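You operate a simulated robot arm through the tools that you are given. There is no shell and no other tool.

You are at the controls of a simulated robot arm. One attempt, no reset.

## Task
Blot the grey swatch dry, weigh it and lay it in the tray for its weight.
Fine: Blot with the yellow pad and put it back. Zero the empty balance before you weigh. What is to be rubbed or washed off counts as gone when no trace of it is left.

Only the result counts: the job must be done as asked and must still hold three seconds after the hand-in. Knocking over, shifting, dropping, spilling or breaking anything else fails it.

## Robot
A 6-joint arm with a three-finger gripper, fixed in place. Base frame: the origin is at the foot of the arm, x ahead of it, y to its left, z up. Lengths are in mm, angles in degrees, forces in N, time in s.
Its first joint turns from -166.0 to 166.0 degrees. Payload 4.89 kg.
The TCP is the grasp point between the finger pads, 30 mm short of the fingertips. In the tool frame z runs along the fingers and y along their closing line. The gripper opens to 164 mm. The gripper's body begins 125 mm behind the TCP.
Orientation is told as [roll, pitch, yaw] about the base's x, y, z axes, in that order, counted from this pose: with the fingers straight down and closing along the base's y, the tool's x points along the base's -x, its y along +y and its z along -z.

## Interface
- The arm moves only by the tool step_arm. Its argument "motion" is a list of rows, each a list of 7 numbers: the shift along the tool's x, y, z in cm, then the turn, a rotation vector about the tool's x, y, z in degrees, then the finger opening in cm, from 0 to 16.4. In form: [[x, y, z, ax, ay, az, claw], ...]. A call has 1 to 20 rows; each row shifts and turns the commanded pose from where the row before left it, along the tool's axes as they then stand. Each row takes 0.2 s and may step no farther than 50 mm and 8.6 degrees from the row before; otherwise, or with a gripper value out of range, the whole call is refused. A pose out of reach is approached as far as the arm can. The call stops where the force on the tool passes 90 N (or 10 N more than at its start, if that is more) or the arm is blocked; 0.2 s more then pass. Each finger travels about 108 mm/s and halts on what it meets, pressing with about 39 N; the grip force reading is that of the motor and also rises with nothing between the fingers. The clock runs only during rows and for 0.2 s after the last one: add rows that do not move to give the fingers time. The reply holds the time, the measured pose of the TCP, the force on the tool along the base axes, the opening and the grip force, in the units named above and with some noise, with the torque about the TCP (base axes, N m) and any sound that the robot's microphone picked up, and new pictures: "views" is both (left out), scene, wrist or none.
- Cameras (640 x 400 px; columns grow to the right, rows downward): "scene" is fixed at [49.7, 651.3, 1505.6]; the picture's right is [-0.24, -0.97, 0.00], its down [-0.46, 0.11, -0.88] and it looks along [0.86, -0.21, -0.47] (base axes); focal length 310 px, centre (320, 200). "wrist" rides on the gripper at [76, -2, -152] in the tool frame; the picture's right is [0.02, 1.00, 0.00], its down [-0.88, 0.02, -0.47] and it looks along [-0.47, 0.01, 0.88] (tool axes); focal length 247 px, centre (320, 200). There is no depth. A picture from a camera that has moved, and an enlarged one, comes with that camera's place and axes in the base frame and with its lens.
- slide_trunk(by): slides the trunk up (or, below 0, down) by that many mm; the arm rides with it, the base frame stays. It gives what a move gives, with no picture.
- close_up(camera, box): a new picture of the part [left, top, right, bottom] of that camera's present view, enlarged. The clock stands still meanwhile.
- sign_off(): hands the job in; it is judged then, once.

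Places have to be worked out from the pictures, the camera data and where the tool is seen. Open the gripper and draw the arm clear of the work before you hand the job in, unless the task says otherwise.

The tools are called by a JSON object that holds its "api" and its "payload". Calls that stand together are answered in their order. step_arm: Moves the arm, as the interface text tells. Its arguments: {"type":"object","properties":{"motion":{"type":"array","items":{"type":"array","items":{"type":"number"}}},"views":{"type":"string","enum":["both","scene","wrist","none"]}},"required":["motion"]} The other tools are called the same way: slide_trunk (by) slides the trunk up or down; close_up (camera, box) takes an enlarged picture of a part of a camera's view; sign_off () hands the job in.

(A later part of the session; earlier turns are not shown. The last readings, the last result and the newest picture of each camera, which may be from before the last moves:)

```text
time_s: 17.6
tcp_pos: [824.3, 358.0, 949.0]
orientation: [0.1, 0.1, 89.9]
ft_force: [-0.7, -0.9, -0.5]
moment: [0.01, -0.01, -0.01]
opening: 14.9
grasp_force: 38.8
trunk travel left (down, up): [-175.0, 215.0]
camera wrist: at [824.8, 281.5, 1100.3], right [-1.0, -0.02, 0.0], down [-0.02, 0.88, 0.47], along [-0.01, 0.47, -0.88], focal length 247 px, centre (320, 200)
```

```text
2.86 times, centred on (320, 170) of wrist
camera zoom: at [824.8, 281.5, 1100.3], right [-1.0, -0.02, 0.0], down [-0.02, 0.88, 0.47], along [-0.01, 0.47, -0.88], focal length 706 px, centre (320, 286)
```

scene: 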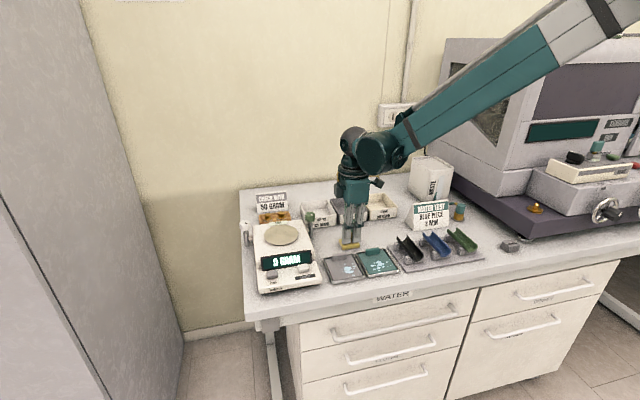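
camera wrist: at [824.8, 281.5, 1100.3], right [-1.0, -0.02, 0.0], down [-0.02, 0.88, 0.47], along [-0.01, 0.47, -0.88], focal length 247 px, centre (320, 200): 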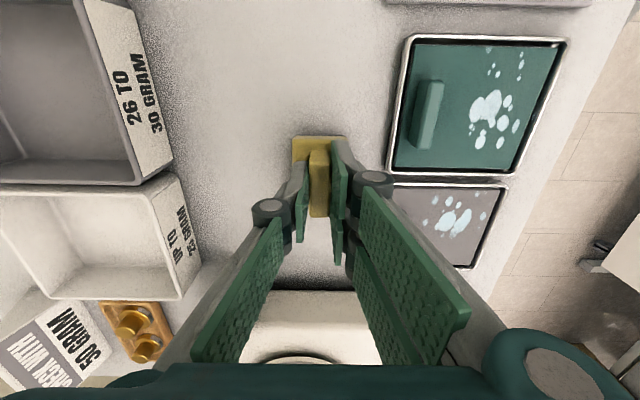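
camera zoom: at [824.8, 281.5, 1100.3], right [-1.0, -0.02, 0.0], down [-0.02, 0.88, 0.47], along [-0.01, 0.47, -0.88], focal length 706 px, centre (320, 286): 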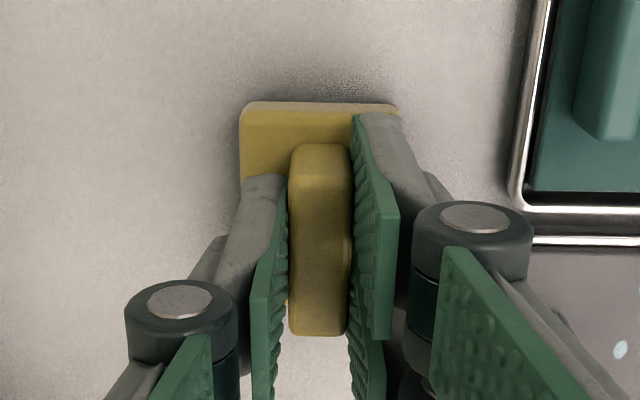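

Pad gripped (opening 14.9 mm, 39 N); its home pose is TCP (824.2, 358.3, 949). I lift it 60 mm and carry it over the grey swatch.

{"api": "step_arm", "payload": {"motion": [[0, 0, -1, 0, 0, 0, 1], [0, 0, -2, 0, 0, 0, 1], [0, 0, -3, 0, 0, 0, 1], [-1.08, 3.38, 0, 0, 0, 0, 1], [-1.08, 3.38, 0, 0, 0, 0, 1], [-1.08, 3.38, 0, 0, 0, 0, 1], [-1.06, 3.36, 0, 0, 0, 0, 1], [0, 0, 0, 0, 0, 0, 1], [0, 0, 0, 0, 0, 0, 1]]}}

{"api": "close_up", "payload": {"camera": "scene", "box": [310, 220, 400, 290]}}

{"api": "close_up", "payload": {"camera": "wrist", "box": [200, 60, 460, 240]}}

```text
time_s: 19.6
tcp_pos: [688.3, 401.5, 1009.8]
orientation: [0.0, 0.0, 90.1]
ft_force: [0.0, -0.2, 0.2]
moment: [-0.01, -0.05, 0.01]
opening: 14.8
grasp_force: 39.5
trunk travel left (down, up): [-175.0, 215.0]
camera wrist: at [688.3, 324.4, 1160.6], right [-1.0, -0.02, 0.0], down [-0.02, 0.88, 0.47], along [-0.01, 0.47, -0.88], focal length 247 px, centre (320, 200)
```

scene: 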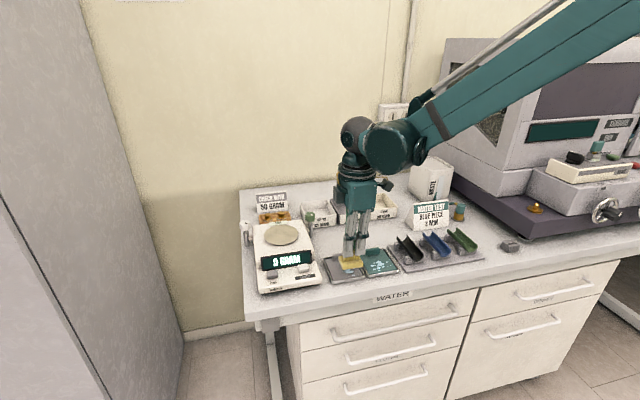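
wrist: 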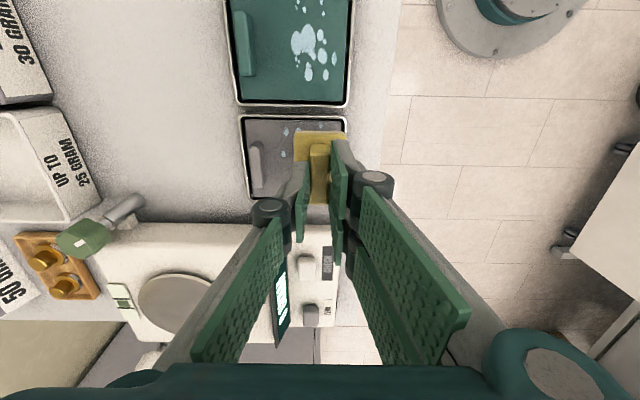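

```text
5.71 times, centred on (355, 255) of scene
camera zoom: at [49.7, 651.3, 1505.6], right [-0.24, -0.97, 0.0], down [-0.46, 0.11, -0.88], along [0.86, -0.21, -0.47], focal length 1771 px, centre (120, -114)
```

zoom: 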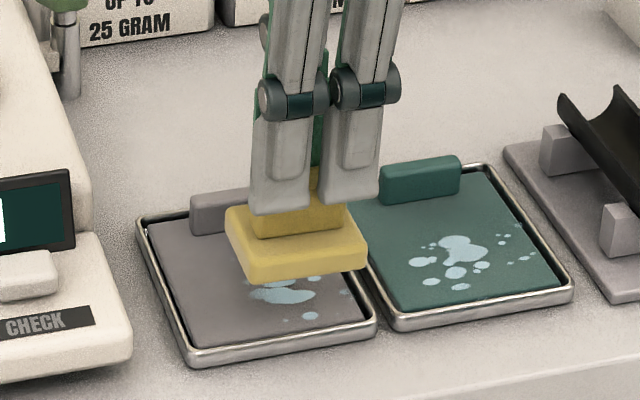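

```text
2.22 times, centred on (330, 150) of wrist
camera zoom: at [688.3, 324.4, 1160.6], right [-1.0, -0.02, 0.0], down [-0.02, 0.88, 0.47], along [-0.01, 0.47, -0.88], focal length 549 px, centre (298, 311)
```

zoom: 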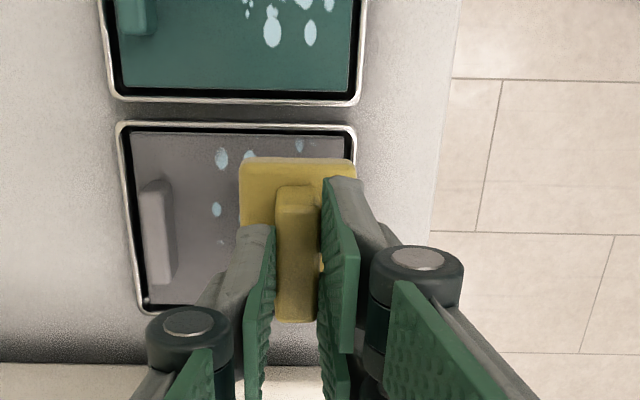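

The pad is over the drops (swatch spans x≈665–761, y≈370–456). I descend 45 mm, then probe for contact in small steps.

{"api": "step_arm", "payload": {"motion": [[0.05, 0, 2, 0, 0, 0, 1], [0, 0, 1.5, 0, 0, 0, 1], [0, 0, 1, 0, 0, 0, 1], [0, 0, 0, 0, 0, 0, 1]], "views": "none"}}

{"api": "step_arm", "payload": {"motion": [[0, 0, 0.2, 0, 0, 0, 1], [0, 0, 0.2, 0, 0, 0, 1]], "views": "none"}}

{"api": "close_up", "payload": {"camera": "scene", "box": [310, 220, 400, 290]}}

```text
time_s: 20.6
tcp_pos: [688.1, 399.6, 967.1]
orientation: [-0.2, 0.0, 90.1]
ft_force: [0.4, 1.5, 68.9]
moment: [0.08, 0.0, 0.03]
opening: 15.2
grasp_force: 38.8
trunk travel left (down, up): [-175.0, 215.0]
```

```text
time_s: 21.2
tcp_pos: [688.5, 398.5, 961.3]
orientation: [-0.1, -0.1, 90.0]
ft_force: [-5.5, 1.4, 67.6]
moment: [0.14, 0.19, 0.0]
opening: 15.0
grasp_force: 39.6
trunk travel left (down, up): [-175.0, 215.0]
```

```text
5.71 times, centred on (355, 255) of scene
camera zoom: at [49.7, 651.3, 1505.6], right [-0.24, -0.97, 0.0], down [-0.46, 0.11, -0.88], along [0.86, -0.21, -0.47], focal length 1771 px, centre (120, -114)
```

zoom: 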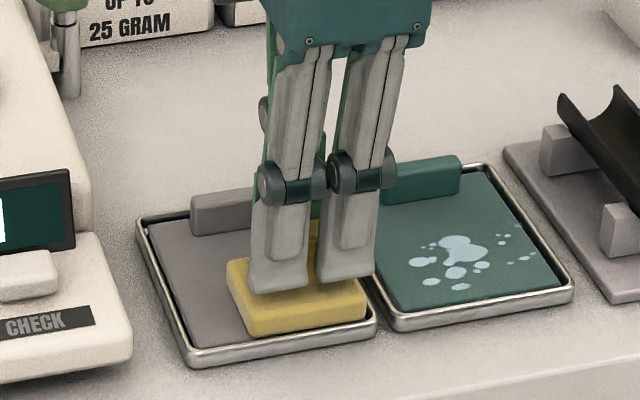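

Contact came earlier than expected: the swatch surface is higher, at about 18 mm above the table, and the fingers slid a few mm down the ridge under load. I ease up to get to a light pressure.

{"api": "step_arm", "payload": {"motion": [[0, 0, -0.1, 0, 0, 0, 1]], "views": "none"}}

```text
time_s: 21.6
tcp_pos: [688.1, 400.1, 962.7]
orientation: [-0.1, 0.0, 90.0]
ft_force: [-6.1, 2.5, 47.4]
moment: [0.09, 0.21, 0.03]
opening: 14.9
grasp_force: 38.9
trunk travel left (down, up): [-175.0, 215.0]
```

About 20 N per mm; I raise another 1.8 mm.

{"api": "step_arm", "payload": {"motion": [[0, 0, -0.18, 0, 0, 0, 1]], "views": "none"}}

{"api": "close_up", "payload": {"camera": "scene", "box": [310, 220, 400, 290]}}

{"api": "close_up", "payload": {"camera": "wrist", "box": [200, 60, 460, 240]}}

```text
time_s: 22.0
tcp_pos: [688.8, 399.3, 963.5]
orientation: [0.1, 0.0, 89.9]
ft_force: [-4.0, -3.1, 16.4]
moment: [-0.17, 0.2, 0.01]
opening: 15.0
grasp_force: 38.8
trunk travel left (down, up): [-175.0, 215.0]
```

```text
5.71 times, centred on (355, 255) of scene
camera zoom: at [49.7, 651.3, 1505.6], right [-0.24, -0.97, 0.0], down [-0.46, 0.11, -0.88], along [0.86, -0.21, -0.47], focal length 1771 px, centre (120, -114)
```

zoom: 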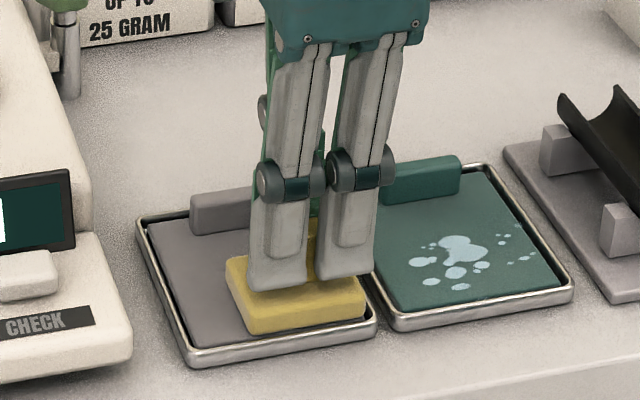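

```text
2.22 times, centred on (330, 150) of wrist
camera zoom: at [689.7, 322.9, 1113.6], right [-1.0, -0.02, 0.0], down [-0.02, 0.88, 0.47], along [-0.01, 0.47, -0.88], focal length 549 px, centre (298, 311)
```

zoom: 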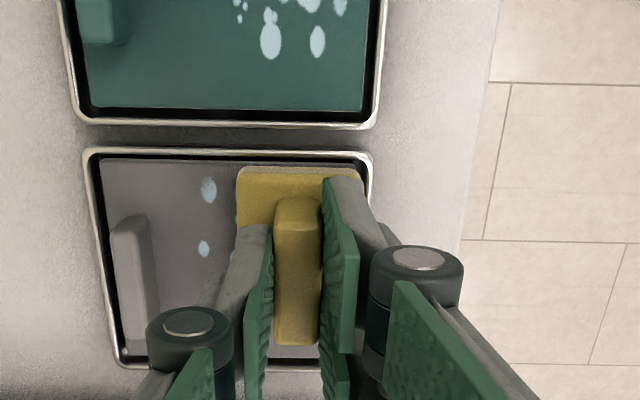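

The pad lies flat on the drops with ~16 N. I lift 25 mm and shift toward +x to see what the dab removed.

{"api": "step_arm", "payload": {"motion": [[0, 0, -1, 0, 0, 0, 1], [0, 0, -2, 0, 0, 0, 1], [0, -4, 0, 0, 0, 0, 1], [0, -2, 0, 0, 0, 0, 1], [0, 0, 0, 0, 0, 0, 1]], "views": "none"}}

{"api": "close_up", "payload": {"camera": "scene", "box": [310, 220, 400, 290]}}

{"api": "close_up", "payload": {"camera": "wrist", "box": [260, 90, 460, 240]}}

```text
time_s: 23.2
tcp_pos: [749.7, 401.6, 992.8]
orientation: [0.0, 0.0, 89.9]
ft_force: [-0.5, -0.2, -0.5]
moment: [-0.04, 0.08, 0.0]
opening: 14.9
grasp_force: 39.0
trunk travel left (down, up): [-175.0, 215.0]
```

```text
5.71 times, centred on (355, 255) of scene
camera zoom: at [49.7, 651.3, 1505.6], right [-0.24, -0.97, 0.0], down [-0.46, 0.11, -0.88], along [0.86, -0.21, -0.47], focal length 1771 px, centre (120, -114)
```

zoom: 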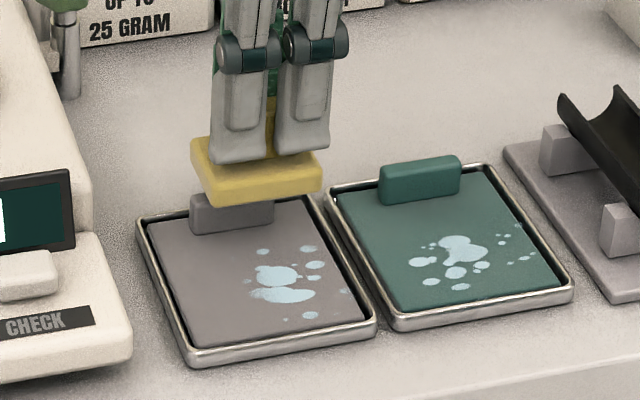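

```text
2.67 times, centred on (360, 165) of wrist
camera zoom: at [750.7, 324.8, 1144.5], right [-1.0, -0.02, 0.0], down [-0.02, 0.88, 0.47], along [-0.01, 0.47, -0.88], focal length 659 px, centre (213, 293)
```

zoom: 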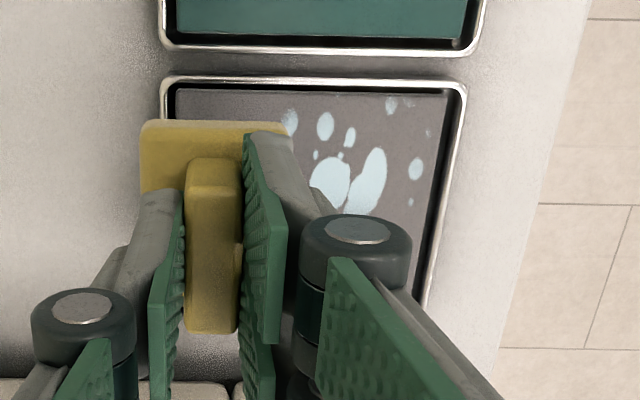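

One dab hardly thinned the drops, so rubbing is needed. I go back, press lightly (~5 N) and rub along x with short strokes.

{"api": "step_arm", "payload": {"motion": [[0, 4, 0, 0, 0, 0, 1], [0, 2, 0, 0, 0, 0, 1], [0, 0, 2, 0, 0, 0, 1], [0, 0, 0.85, 0, 0, 0, 1], [0, 0, 0.07, 0, 0, 0, 1]], "views": "none"}}

```text
time_s: 24.4
tcp_pos: [688.0, 399.7, 962.9]
orientation: [0.0, -0.1, 90.0]
ft_force: [0.2, 0.6, 1.0]
moment: [-0.06, 0.01, 0.02]
opening: 14.8
grasp_force: 39.1
trunk travel left (down, up): [-175.0, 215.0]
```

Just touching (1 N). I go down another 0.5 mm.

{"api": "step_arm", "payload": {"motion": [[0, 0, 0.05, 0, 0, 0, 1]], "views": "none"}}

```text
time_s: 24.8
tcp_pos: [688.4, 400.0, 963.0]
orientation: [0.0, -0.1, 90.1]
ft_force: [-0.4, -0.1, 2.2]
moment: [-0.03, 0.02, 0.01]
opening: 14.9
grasp_force: 39.4
trunk travel left (down, up): [-175.0, 215.0]
```

2 N now; another 0.4 mm.

{"api": "step_arm", "payload": {"motion": [[0, 0, 0.04, 0, 0, 0, 1]], "views": "none"}}

```text
time_s: 25.2
tcp_pos: [689.5, 400.7, 961.7]
orientation: [0.0, 0.0, 90.1]
ft_force: [0.8, -1.3, 6.5]
moment: [-0.01, -0.03, -0.02]
opening: 14.9
grasp_force: 38.9
trunk travel left (down, up): [-175.0, 215.0]
```

6.5 N is a good rubbing pressure. I stroke gently along x (tool −y is +x) back and forth by 24 mm.

{"api": "step_arm", "payload": {"motion": [[0, -0.8, 0, 0, 0, 0, 1], [0, -0.8, 0, 0, 0, 0, 1], [0, -0.8, 0, 0, 0, 0, 1], [0, 0.8, 0, 0, 0, 0, 1], [0, 0.8, 0, 0, 0, 0, 1], [0, 0.8, 0, 0, 0, 0, 1]], "views": "none"}}

{"api": "close_up", "payload": {"camera": "scene", "box": [310, 220, 400, 290]}}

{"api": "close_up", "payload": {"camera": "wrist", "box": [200, 60, 460, 240]}}

```text
time_s: 26.6
tcp_pos: [688.7, 397.9, 962.1]
orientation: [0.0, 0.1, 90.0]
ft_force: [0.6, 0.2, 5.1]
moment: [-0.01, 0.01, -0.01]
opening: 15.3
grasp_force: 38.9
trunk travel left (down, up): [-175.0, 215.0]
```

```text
5.71 times, centred on (355, 255) of scene
camera zoom: at [49.7, 651.3, 1505.6], right [-0.24, -0.97, 0.0], down [-0.46, 0.11, -0.88], along [0.86, -0.21, -0.47], focal length 1771 px, centre (120, -114)
```

zoom: 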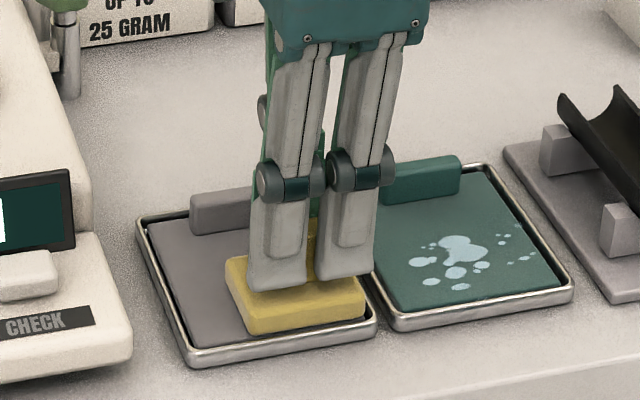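

```text
2.22 times, centred on (330, 150) of wrist
camera zoom: at [689.4, 323.2, 1113.9], right [-1.0, -0.02, 0.0], down [-0.02, 0.88, 0.47], along [-0.01, 0.47, -0.88], focal length 549 px, centre (298, 311)
```

zoom: 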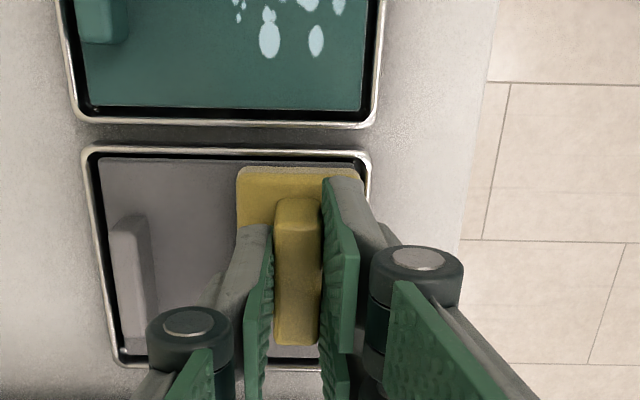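

Rubbing works: the outlying drops at +x are gone. I continue with more strokes, shifting 4 mm toward −y to reach the swatch's edge, then back.

{"api": "step_arm", "payload": {"motion": [[0.2, -0.8, 0, 0, 0, 0, 1], [0.2, -0.8, 0, 0, 0, 0, 1], [0, -0.8, 0, 0, 0, 0, 1], [0, 0.8, 0, 0, 0, 0, 1], [0, 0.8, 0, 0, 0, 0, 1], [0, 0.8, 0, 0, 0, 0, 1], [-0.4, 0, 0, 0, 0, 0, 1], [-0.4, 0, 0, 0, 0, 0, 1], [0, -0.8, 0, 0, 0, 0, 1], [0, -0.8, 0, 0, 0, 0, 1], [0, -0.8, 0, 0, 0, 0, 1], [0, 0.8, 0, 0, 0, 0, 1], [0, 0.8, 0, 0, 0, 0, 1], [0, 0.8, 0, 0, 0, 0, 1], [0.4, 0, 0, 0, 0, 0, 1]], "views": "none"}}

```text
time_s: 29.8
tcp_pos: [689.1, 400.8, 963.5]
orientation: [0.0, -0.1, 90.1]
ft_force: [0.5, 2.7, 8.4]
moment: [0.13, 0.03, 0.02]
opening: 15.0
grasp_force: 39.1
trunk travel left (down, up): [-175.0, 215.0]
```

Force stayed near 8 N. I lift and shift toward +x to inspect the swatch.

{"api": "step_arm", "payload": {"motion": [[0, 0, -1, 0, 0, 0, 1], [0, 0, -4, 0, 0, 0, 1], [0, -4, 0, 0, 0, 0, 1], [0, -4, 0, 0, 0, 0, 1], [0, -3, 0, 0, 0, 0, 1], [0, 0, 0, 0, 0, 0, 1]], "views": "none"}}

{"api": "close_up", "payload": {"camera": "scene", "box": [320, 235, 380, 290]}}

{"api": "close_up", "payload": {"camera": "wrist", "box": [320, 90, 460, 220]}}

```text
time_s: 31.2
tcp_pos: [800.3, 400.1, 1010.0]
orientation: [0.0, -0.1, 90.0]
ft_force: [1.8, 0.3, -1.5]
moment: [-0.03, 0.16, 0.0]
opening: 14.9
grasp_force: 39.1
trunk travel left (down, up): [-175.0, 215.0]
```

```text
7.27 times, centred on (350, 262) of scene
camera zoom: at [49.7, 651.3, 1505.6], right [-0.24, -0.97, 0.0], down [-0.46, 0.11, -0.88], along [0.86, -0.21, -0.47], focal length 2254 px, centre (102, -254)
```

zoom: 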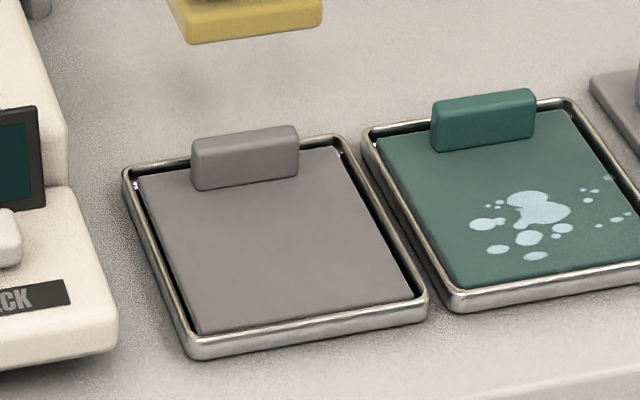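

```text
3.08 times, centred on (390, 155) of wrist
camera zoom: at [801.2, 323.9, 1162.3], right [-1.0, -0.02, 0.0], down [-0.02, 0.88, 0.47], along [-0.01, 0.47, -0.88], focal length 760 px, centre (105, 338)
```

zoom: 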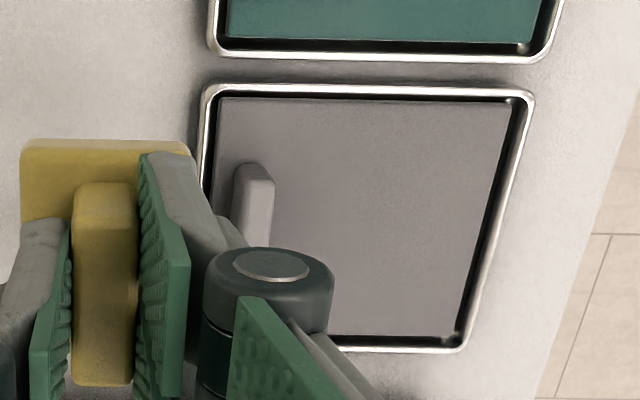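

The swatch looks clean in both views. I carry the pad back above its home place and lower it to about 8 mm above seating.

{"api": "step_arm", "payload": {"motion": [[2.15, -1.25, 0, 0, 0, 0, 1], [2.1, -1.25, 0, 0, 0, 0, 1], [0, 0, 3, 0, 0, 0, 1], [0, 0, 2.5, 0, 0, 0, 1], [0, 0, 0, 0, 0, 0, 1]], "views": "scene"}}

{"api": "close_up", "payload": {"camera": "scene", "box": [320, 235, 380, 290]}}

```text
time_s: 32.4
tcp_pos: [824.4, 357.5, 956.6]
orientation: [-0.1, 0.0, 90.1]
ft_force: [1.0, 0.9, 0.1]
moment: [-0.01, 0.07, -0.01]
opening: 15.0
grasp_force: 39.1
trunk travel left (down, up): [-175.0, 215.0]
```

scene: 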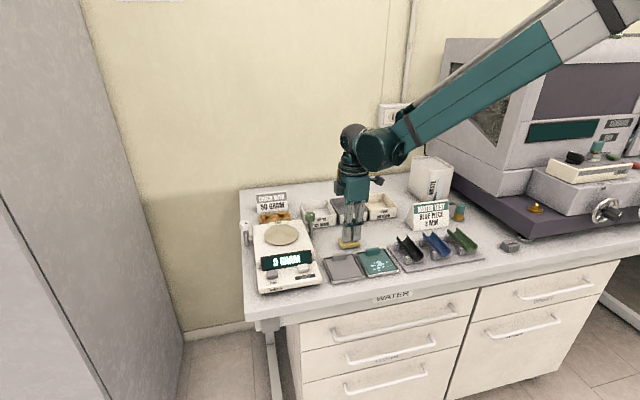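

```text
7.27 times, centred on (350, 262) of scene
camera zoom: at [49.7, 651.3, 1505.6], right [-0.24, -0.97, 0.0], down [-0.46, 0.11, -0.88], along [0.86, -0.21, -0.47], focal length 2254 px, centre (102, -254)
```

zoom: 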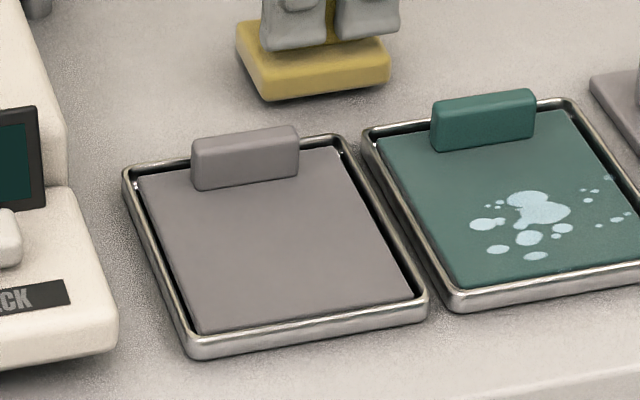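

The pad hovers over its place, about 10 mm up. I lower it gently with force checks.

{"api": "step_arm", "payload": {"motion": [[0, 0, 0.4, 0, 0, 0, 1], [0, 0, 0.2, 0, 0, 0, 1]], "views": "none"}}

{"api": "close_up", "payload": {"camera": "scene", "box": [325, 210, 375, 255]}}

{"api": "close_up", "payload": {"camera": "scene", "box": [250, 240, 325, 300]}}

```text
time_s: 33.0
tcp_pos: [823.4, 358.4, 953.7]
orientation: [-0.2, 0.1, 90.0]
ft_force: [4.2, 1.2, 18.3]
moment: [-0.06, -0.07, 0.02]
opening: 15.0
grasp_force: 39.1
trunk travel left (down, up): [-175.0, 215.0]
```

```text
8.89 times, centred on (350, 232) of scene
camera zoom: at [49.7, 651.3, 1505.6], right [-0.24, -0.97, 0.0], down [-0.46, 0.11, -0.88], along [0.86, -0.21, -0.47], focal length 2754 px, centre (53, -89)
```

zoom: 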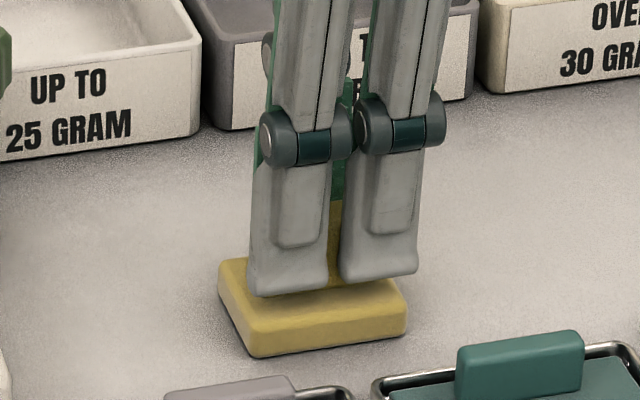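

```text
6.67 times, centred on (288, 270) of scene
camera zoom: at [49.7, 651.3, 1505.6], right [-0.24, -0.97, 0.0], down [-0.46, 0.11, -0.88], along [0.86, -0.21, -0.47], focal length 2066 px, centre (537, -267)
```

zoom: 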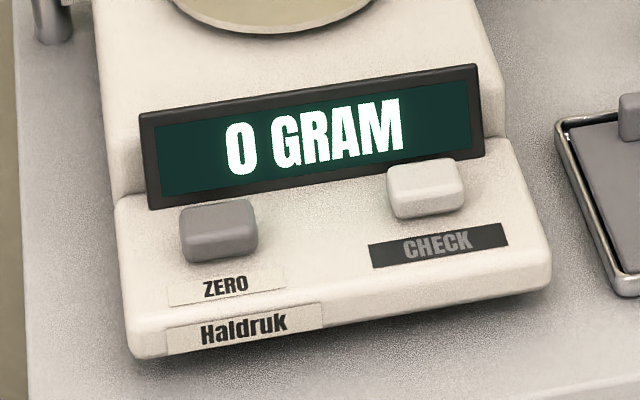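

The balance still reads 0 and the pad is seated on the table (18 N). I ease up 0.8 mm and check before releasing.

{"api": "step_arm", "payload": {"motion": [[0, 0, -0.08, 0, 0, 0, 1], [0, 0, 0, 0, 0, 0, 1]], "views": "wrist"}}

{"api": "close_up", "payload": {"camera": "wrist", "box": [220, 100, 420, 240]}}

```text
time_s: 33.6
tcp_pos: [822.9, 357.0, 952.6]
orientation: [0.0, -0.1, 90.0]
ft_force: [4.5, 5.1, 16.2]
moment: [0.12, -0.06, -0.01]
opening: 14.8
grasp_force: 39.5
trunk travel left (down, up): [-175.0, 215.0]
camera wrist: at [824.0, 280.9, 1103.9], right [-1.0, -0.02, 0.0], down [-0.02, 0.88, 0.47], along [-0.01, 0.47, -0.88], focal length 247 px, centre (320, 200)
```

wrist: 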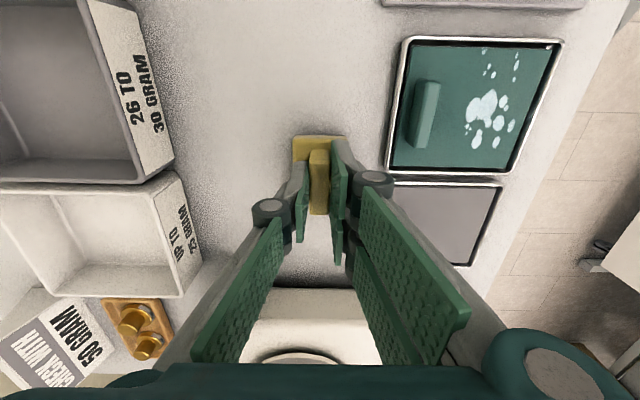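

```text
2.86 times, centred on (320, 170) of wrist
camera zoom: at [824.0, 280.9, 1103.9], right [-1.0, -0.02, 0.0], down [-0.02, 0.88, 0.47], along [-0.01, 0.47, -0.88], focal length 706 px, centre (320, 286)
```

zoom: 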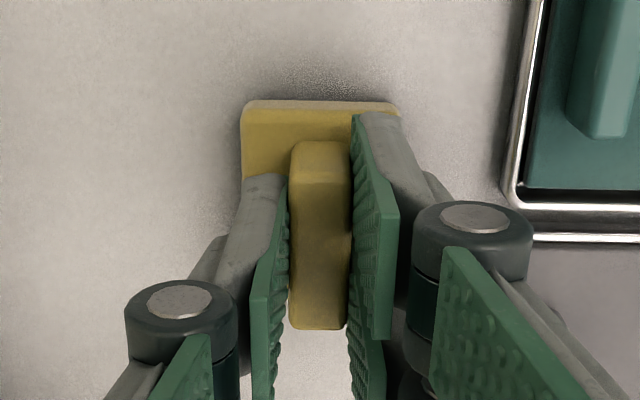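

Pad is flat and in place. I ease another 0.6 mm, then open.

{"api": "step_arm", "payload": {"motion": [[0, 0, -0.06, 0, 0, 0, 1], [0, 0, 0, 0, 0, 0, 1.6], [0, 0, 0, 0, 0, 0, 2.2], [0, 0, 0, 0, 0, 0, 4], [0, 0, 0, 0, 0, 0, 6], [0, 0, 0, 0, 0, 0, 6]], "views": "wrist"}}

{"api": "close_up", "payload": {"camera": "wrist", "box": [220, 100, 420, 240]}}

{"api": "close_up", "payload": {"camera": "scene", "box": [325, 210, 375, 255]}}

```text
time_s: 35.0
tcp_pos: [823.1, 357.1, 951.7]
orientation: [0.0, 0.0, 90.1]
ft_force: [-0.2, -0.6, 0.2]
moment: [-0.01, 0.0, 0.0]
opening: 60.3
grasp_force: 0.1
trunk travel left (down, up): [-175.0, 215.0]
camera wrist: at [824.2, 280.9, 1104.2], right [-1.0, -0.02, 0.0], down [-0.02, 0.88, 0.47], along [-0.01, 0.47, -0.88], focal length 247 px, centre (320, 200)
```

wrist: 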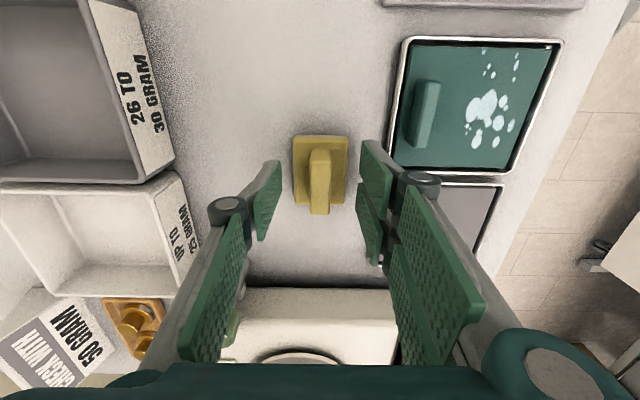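

```text
2.86 times, centred on (320, 170) of wrist
camera zoom: at [824.2, 280.9, 1104.2], right [-1.0, -0.02, 0.0], down [-0.02, 0.88, 0.47], along [-0.01, 0.47, -0.88], focal length 706 px, centre (320, 286)
```

zoom: 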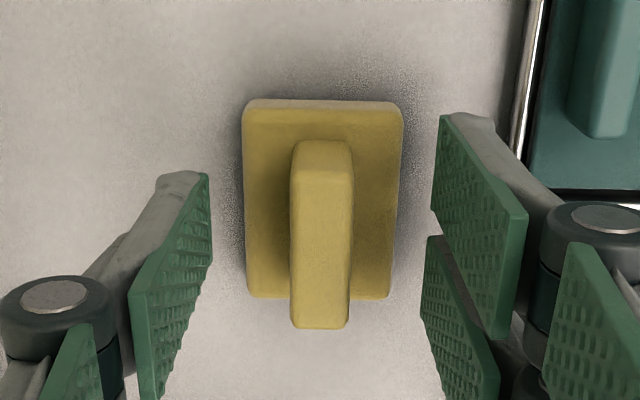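

```text
8.89 times, centred on (350, 232) of scene
camera zoom: at [49.7, 651.3, 1505.6], right [-0.24, -0.97, 0.0], down [-0.46, 0.11, -0.88], along [0.86, -0.21, -0.47], focal length 2754 px, centre (53, -89)
```

zoom: 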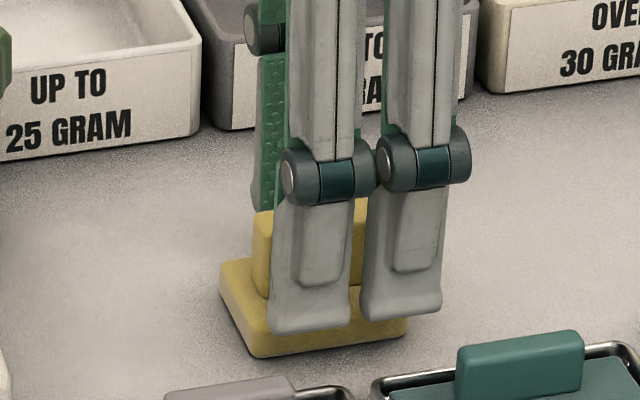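

The pad is back on its spot. I rise clear and test whether the wrist can turn on to yaw 180°, because picking up the swatch turned around would later put its handle on the near side.

{"api": "step_arm", "payload": {"motion": [[0, 0, -2, 0, 0, 0, 6], [0, 0, -4, 0, 0, 0, 6], [0, 0, -4.5, 0, 0, 0, 6], [0, 0, -4.5, 0, 0, 0, 6], [0, 0, 0, 0, 0, -8.5, 6], [0, 0, 0, 0, 0, -8.5, 6], [0, 0, 0, 0, 0, -8.5, 6], [0, 0, 0, 0, 0, -8.5, 6], [0, 0, 0, 0, 0, -8.5, 6], [0, 0, 0, 0, 0, -8.5, 6], [0, 0, 0, 0, 0, -8.5, 6], [0, 0, 0, 0, 0, -8.5, 6], [0, 0, 0, 0, 0, -8.5, 6], [0, 0, 0, 0, 0, -8.5, 6], [0, 0, 0, 0, 0, -5, 6], [0, 0, 0, 0, 0, 0, 6]]}}

```text
time_s: 38.4
tcp_pos: [823.8, 357.9, 1104.0]
orientation: [0.0, 0.0, -180.1]
ft_force: [-0.3, 0.5, -0.2]
moment: [0.0, 0.07, 0.0]
opening: 60.2
grasp_force: 0.1
trunk travel left (down, up): [-175.0, 215.0]
camera wrist: at [899.7, 359.0, 1254.6], right [0.02, -1.0, 0.0], down [-0.88, -0.02, 0.47], along [-0.47, -0.01, -0.88], focal length 247 px, centre (320, 200)
```

scene: 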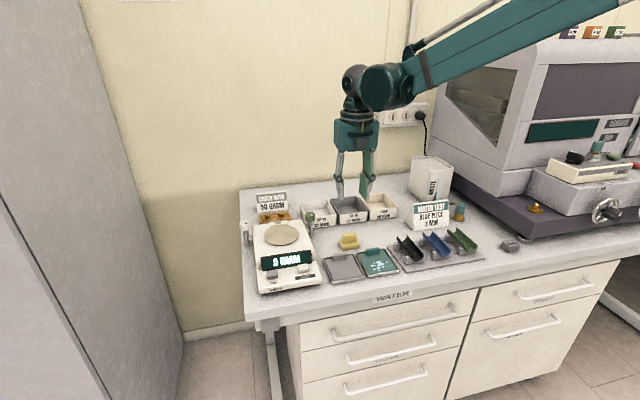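
wrist: 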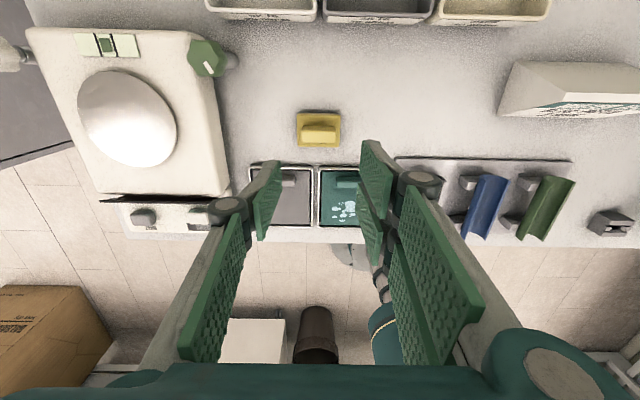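

Yaw 180° is reachable. Now I move above the grey swatch's handle, near (752, 414), to look straight at it.

{"api": "step_arm", "payload": {"motion": [[-2.4, -1.87, 1, 0, 0, 0, 6.4], [-2.4, -1.87, 2, 0, 0, 0, 6.4], [-2.4, -1.86, 2, 0, 0, 0, 6.4], [0, 0, 0, 0, 0, 0, 6.4]]}}

{"api": "close_up", "payload": {"camera": "wrist", "box": [220, 80, 420, 240]}}

{"api": "close_up", "payload": {"camera": "scene", "box": [310, 220, 400, 290]}}

```text
time_s: 39.4
tcp_pos: [750.9, 414.4, 1055.0]
orientation: [0.0, 0.0, 179.9]
ft_force: [0.1, 0.2, -0.8]
moment: [-0.08, -0.04, 0.0]
opening: 63.8
grasp_force: 0.1
trunk travel left (down, up): [-175.0, 215.0]
camera wrist: at [827.9, 414.6, 1205.5], right [0.02, -1.0, 0.0], down [-0.88, -0.02, 0.47], along [-0.47, -0.01, -0.88], focal length 247 px, centre (320, 200)
```

scene: 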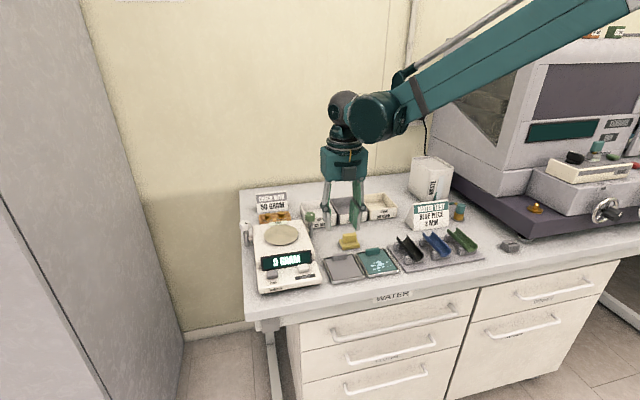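
wrist: 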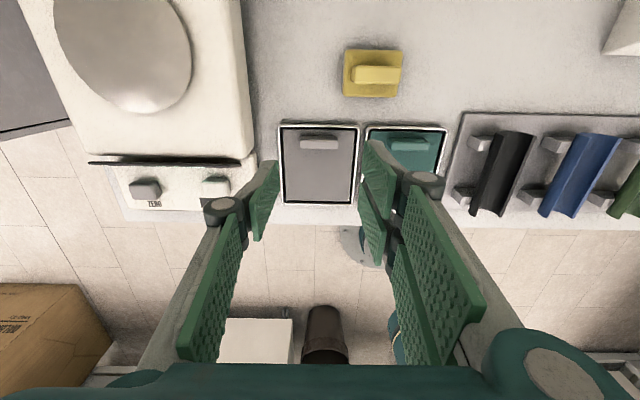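

```text
2.50 times, centred on (320, 160) of wrist
camera zoom: at [827.9, 414.6, 1205.5], right [0.02, -1.0, 0.0], down [-0.88, -0.02, 0.47], along [-0.47, -0.01, -0.88], focal length 617 px, centre (320, 300)
```

zoom: 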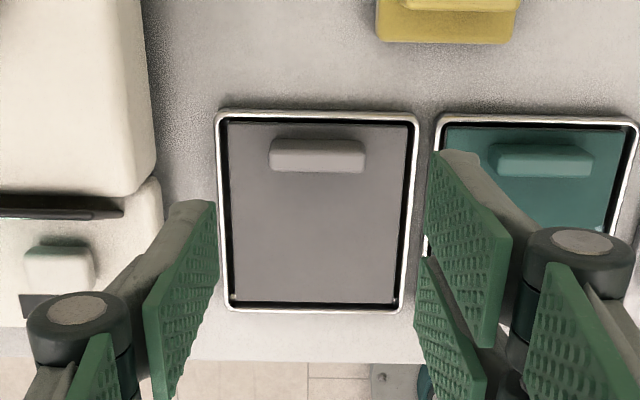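

```text
5.71 times, centred on (355, 255) of scene
camera zoom: at [49.7, 651.3, 1505.6], right [-0.24, -0.97, 0.0], down [-0.46, 0.11, -0.88], along [0.86, -0.21, -0.47], focal length 1771 px, centre (120, -114)
```

zoom: 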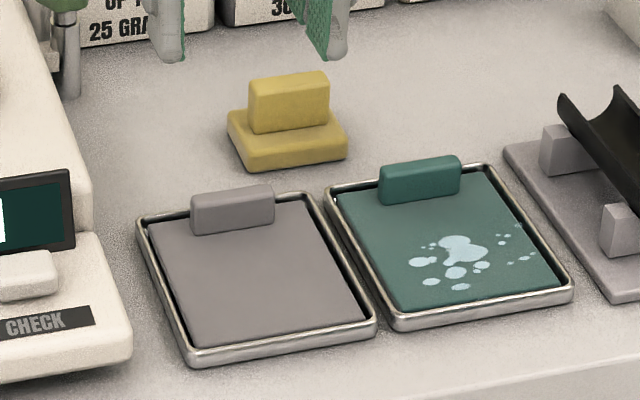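

The swatch sits cleanly in its holder. I zoom on its handle from this viewpoint.

{"api": "close_up", "payload": {"camera": "wrist", "box": [285, 115, 365, 170]}}

{"api": "close_up", "payload": {"camera": "wrist", "box": [275, 115, 365, 210]}}

{"api": "close_up", "payload": {"camera": "scene", "box": [325, 240, 375, 290]}}

```text
7.27 times, centred on (325, 142) of wrist
camera zoom: at [827.9, 414.6, 1205.5], right [0.02, -1.0, 0.0], down [-0.88, -0.02, 0.47], along [-0.47, -0.01, -0.88], focal length 1796 px, centre (284, 618)
```

zoom: 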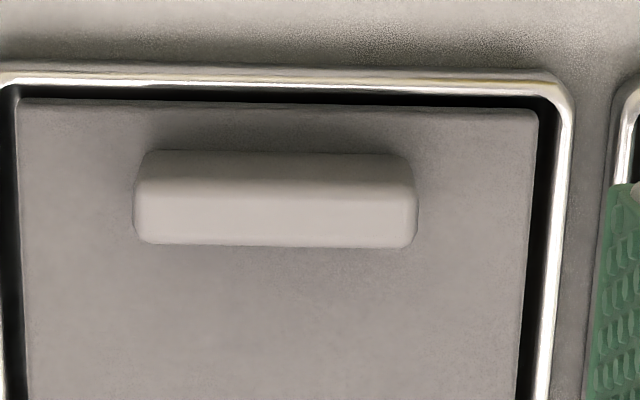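

```text
4.21 times, centred on (320, 162) of wrist
camera zoom: at [827.9, 414.6, 1205.5], right [0.02, -1.0, 0.0], down [-0.88, -0.02, 0.47], along [-0.47, -0.01, -0.88], focal length 1040 px, centre (320, 358)
```

zoom: 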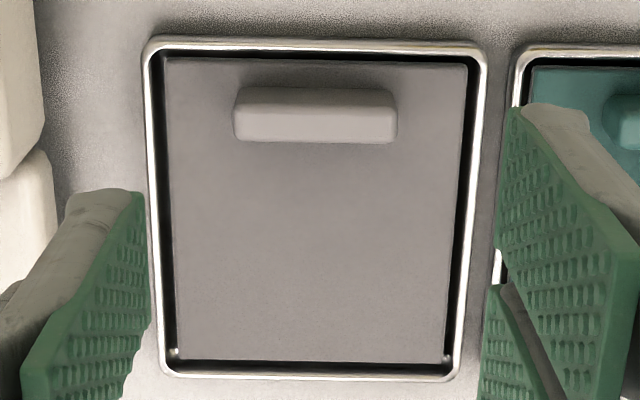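

```text
8.00 times, centred on (350, 265) of scene
camera zoom: at [49.7, 651.3, 1505.6], right [-0.24, -0.97, 0.0], down [-0.46, 0.11, -0.88], along [0.86, -0.21, -0.47], focal length 2479 px, centre (80, -320)
```

zoom: 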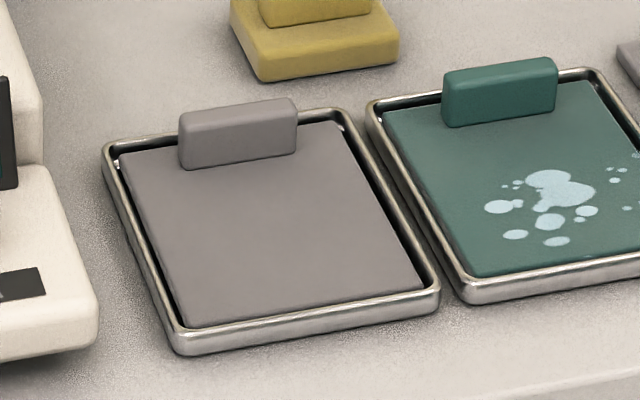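

The swatch is clean and its handle is about x 748–757.5, y 393–436, z 910–932, 8 mm in from the swatch's far edge. Gripping across its thickness is safest, so I turn back to yaw 90° and set the opening to 34 mm.

{"api": "step_arm", "payload": {"motion": [[0.19, 0, 0, 0, 0, 8.5, 3.4], [0, 0, 0, 0, 0, 8.5, 3.4], [0, 0, 0, 0, 0, 8.5, 3.4], [0, 0, 0, 0, 0, 8.5, 3.4], [0, 0, 0, 0, 0, 8.5, 3.4], [0, 0, 0, 0, 0, 8.5, 3.4], [0, 0, 0, 0, 0, 8.5, 3.4], [0, 0, 0, 0, 0, 8.5, 3.4], [0, 0, 0, 0, 0, 8.5, 3.4], [0, 0, 0, 0, 0, 8.5, 3.4], [0, 0, 3, 0, 0, 5, 3.4], [0, 0, 3, 0, 0, 0, 3.4], [0, 0, 0, 0, 0, 0, 3.4], [0, 0, 0, 0, 0, 0, 3.4]]}}

{"api": "close_up", "payload": {"camera": "wrist", "box": [220, 100, 420, 240]}}

{"api": "close_up", "payload": {"camera": "scene", "box": [310, 220, 400, 290]}}

```text
time_s: 42.4
tcp_pos: [752.8, 414.3, 992.4]
orientation: [-0.1, 0.0, 89.9]
ft_force: [0.3, 0.4, -0.2]
moment: [0.01, 0.03, -0.01]
opening: 34.1
grasp_force: 0.1
trunk travel left (down, up): [-175.0, 215.0]
camera wrist: at [754.3, 336.6, 1143.4], right [-1.0, -0.02, 0.0], down [-0.02, 0.88, 0.47], along [-0.01, 0.47, -0.88], focal length 247 px, centre (320, 200)
```

scene: 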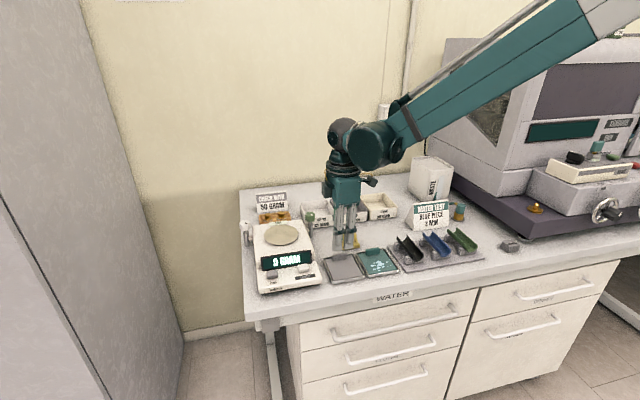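
wrist: 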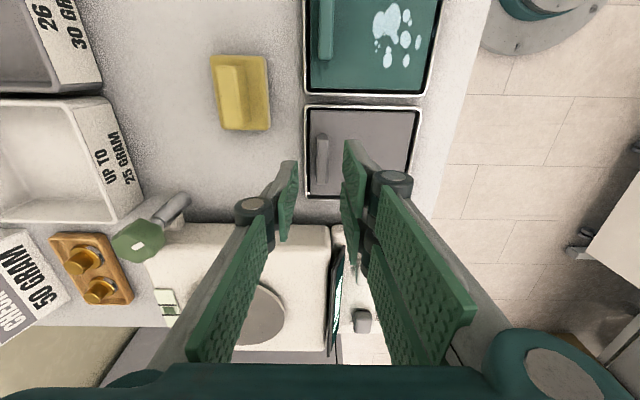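

```text
2.86 times, centred on (320, 170) of wrist
camera zoom: at [754.3, 336.6, 1143.4], right [-1.0, -0.02, 0.0], down [-0.02, 0.88, 0.47], along [-0.01, 0.47, -0.88], focal length 706 px, centre (320, 286)
```

zoom: 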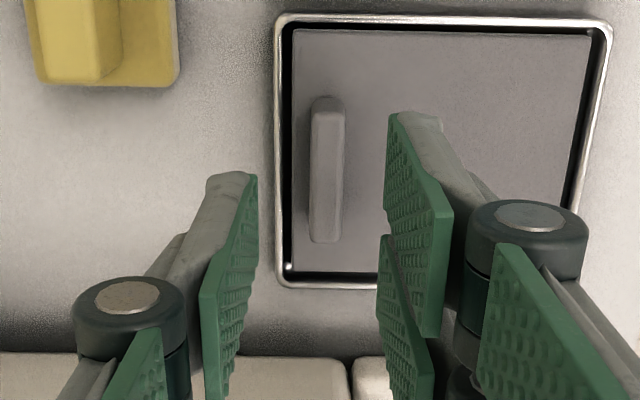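

```text
5.71 times, centred on (355, 255) of scene
camera zoom: at [49.7, 651.3, 1505.6], right [-0.24, -0.97, 0.0], down [-0.46, 0.11, -0.88], along [0.86, -0.21, -0.47], focal length 1771 px, centre (120, -114)
```

zoom: 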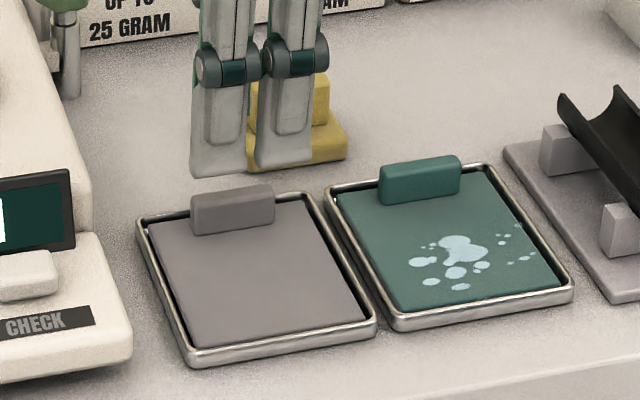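

The handle is centred between the fingers (x≈752). I descend to tip z≈918 in steps.

{"api": "step_arm", "payload": {"motion": [[0.1, 0.08, 2, 0, 0, 0, 3.4], [0, 0, 1.4, 0, 0, 0, 3.4], [0, 0, 0.6, 0, 0, 0, 3.4], [0, 0, 0.4, 0, 0, 0, 3.4]]}}

{"api": "close_up", "payload": {"camera": "wrist", "box": [220, 100, 420, 240]}}

{"api": "close_up", "payload": {"camera": "scene", "box": [325, 230, 375, 280]}}

```text
time_s: 43.4
tcp_pos: [753.7, 412.1, 949.3]
orientation: [0.1, 0.0, 90.0]
ft_force: [0.4, -0.2, 0.1]
moment: [-0.03, 0.0, 0.0]
opening: 33.8
grasp_force: 0.1
trunk travel left (down, up): [-175.0, 215.0]
camera wrist: at [753.9, 335.6, 1099.7], right [-1.0, -0.02, 0.0], down [-0.02, 0.88, 0.47], along [-0.01, 0.47, -0.88], focal length 247 px, centre (320, 200)
```

scene: 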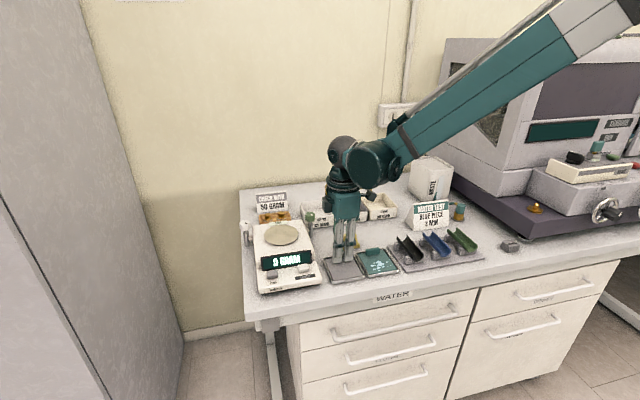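
wrist: 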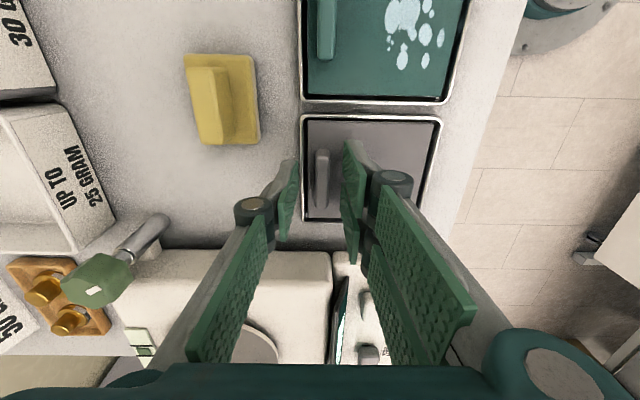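

```text
2.86 times, centred on (320, 170) of wrist
camera zoom: at [753.9, 335.6, 1099.7], right [-1.0, -0.02, 0.0], down [-0.02, 0.88, 0.47], along [-0.01, 0.47, -0.88], focal length 706 px, centre (320, 286)
```

zoom: 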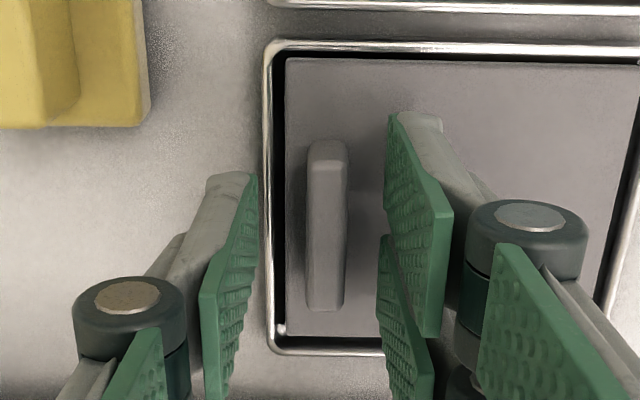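

```text
8.00 times, centred on (350, 255) of scene
camera zoom: at [49.7, 651.3, 1505.6], right [-0.24, -0.97, 0.0], down [-0.46, 0.11, -0.88], along [0.86, -0.21, -0.47], focal length 2479 px, centre (80, -240)
```

zoom: 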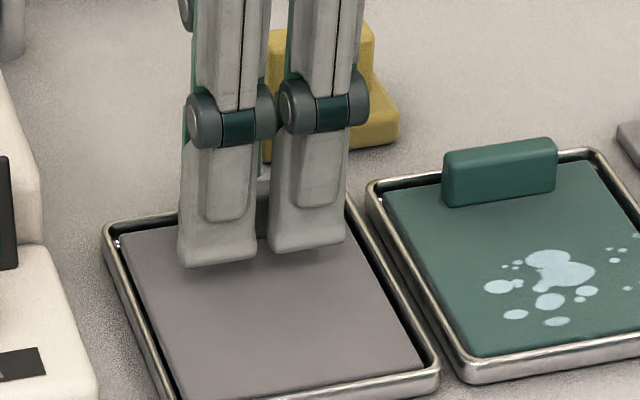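

Fingers straddle the handle with no contact. I lower 3 mm more for a deeper bite and check force.

{"api": "step_arm", "payload": {"motion": [[0, 0, 0.2, 0, 0, 0, 3.4], [0, 0, 0.15, 0, 0, 0, 3.4]], "views": "none"}}

```text
time_s: 44.0
tcp_pos: [752.6, 411.7, 946.0]
orientation: [0.0, -0.2, 90.0]
ft_force: [0.0, -0.6, -1.0]
moment: [0.02, -0.02, -0.01]
opening: 33.9
grasp_force: 0.0
trunk travel left (down, up): [-175.0, 215.0]
```

No contact; I close gently on the handle.

{"api": "step_arm", "payload": {"motion": [[0, 0, 0, 0, 0, 0, 2.4], [0, 0, 0, 0, 0, 0, 1.6], [0, 0, 0, 0, 0, 0, 0.8], [0, 0, 0, 0, 0, 0, 0.6], [0, 0, 0, 0, 0, 0, 0.6]]}}

{"api": "close_up", "payload": {"camera": "wrist", "box": [220, 100, 420, 240]}}

{"api": "close_up", "payload": {"camera": "scene", "box": [325, 230, 375, 290]}}

```text
time_s: 45.2
tcp_pos: [752.8, 412.1, 945.7]
orientation: [-0.1, 0.0, 90.0]
ft_force: [-0.8, 0.0, 0.6]
moment: [0.02, -0.02, 0.01]
opening: 9.9
grasp_force: 38.9
trunk travel left (down, up): [-175.0, 215.0]
camera wrist: at [753.9, 335.7, 1096.8], right [-1.0, -0.02, 0.0], down [-0.02, 0.88, 0.47], along [-0.01, 0.47, -0.88], focal length 247 px, centre (320, 200)
```

scene: 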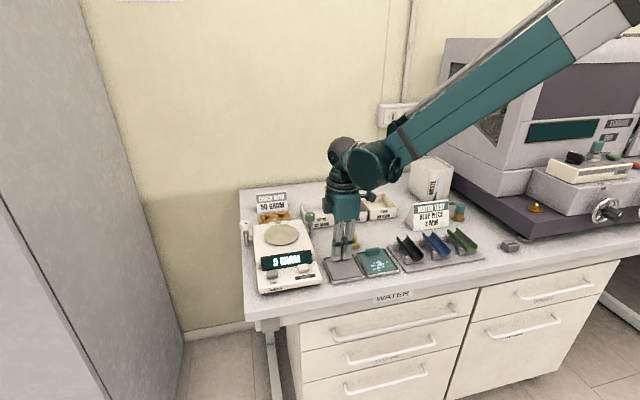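
wrist: 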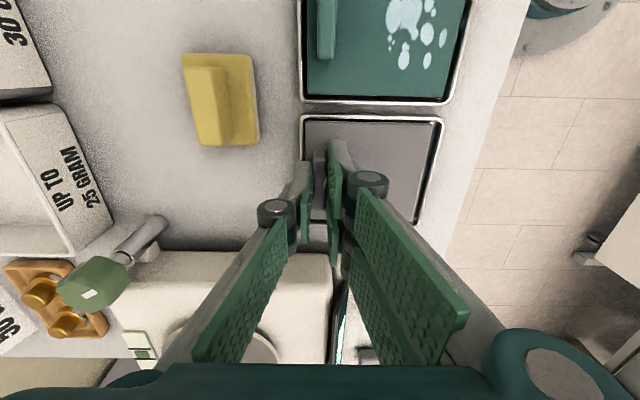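

```text
2.86 times, centred on (320, 170) of wrist
camera zoom: at [753.9, 335.7, 1096.8], right [-1.0, -0.02, 0.0], down [-0.02, 0.88, 0.47], along [-0.01, 0.47, -0.88], focal length 706 px, centre (320, 286)
```

zoom: 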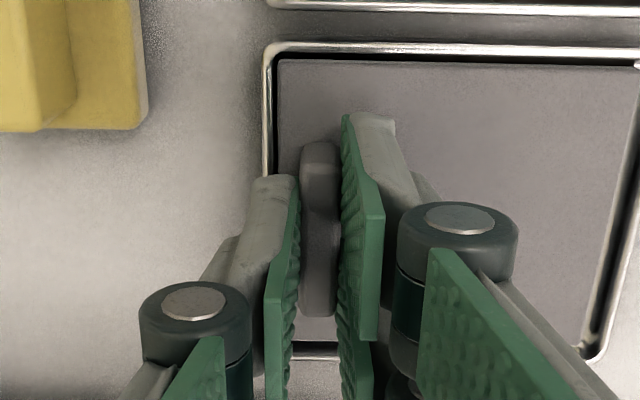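

```text
6.67 times, centred on (350, 260) of scene
camera zoom: at [49.7, 651.3, 1505.6], right [-0.24, -0.97, 0.0], down [-0.46, 0.11, -0.88], along [0.86, -0.21, -0.47], focal length 2066 px, centre (120, -200)
```

zoom: 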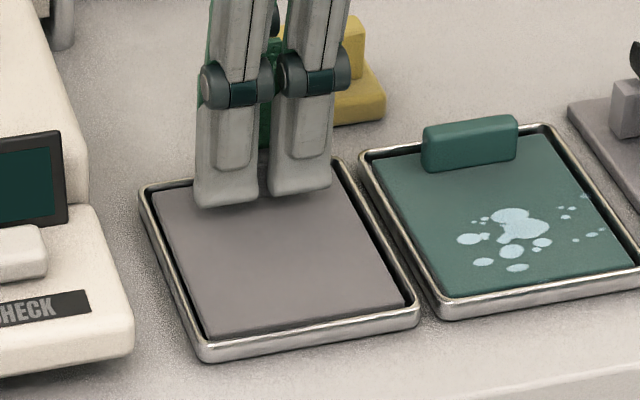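

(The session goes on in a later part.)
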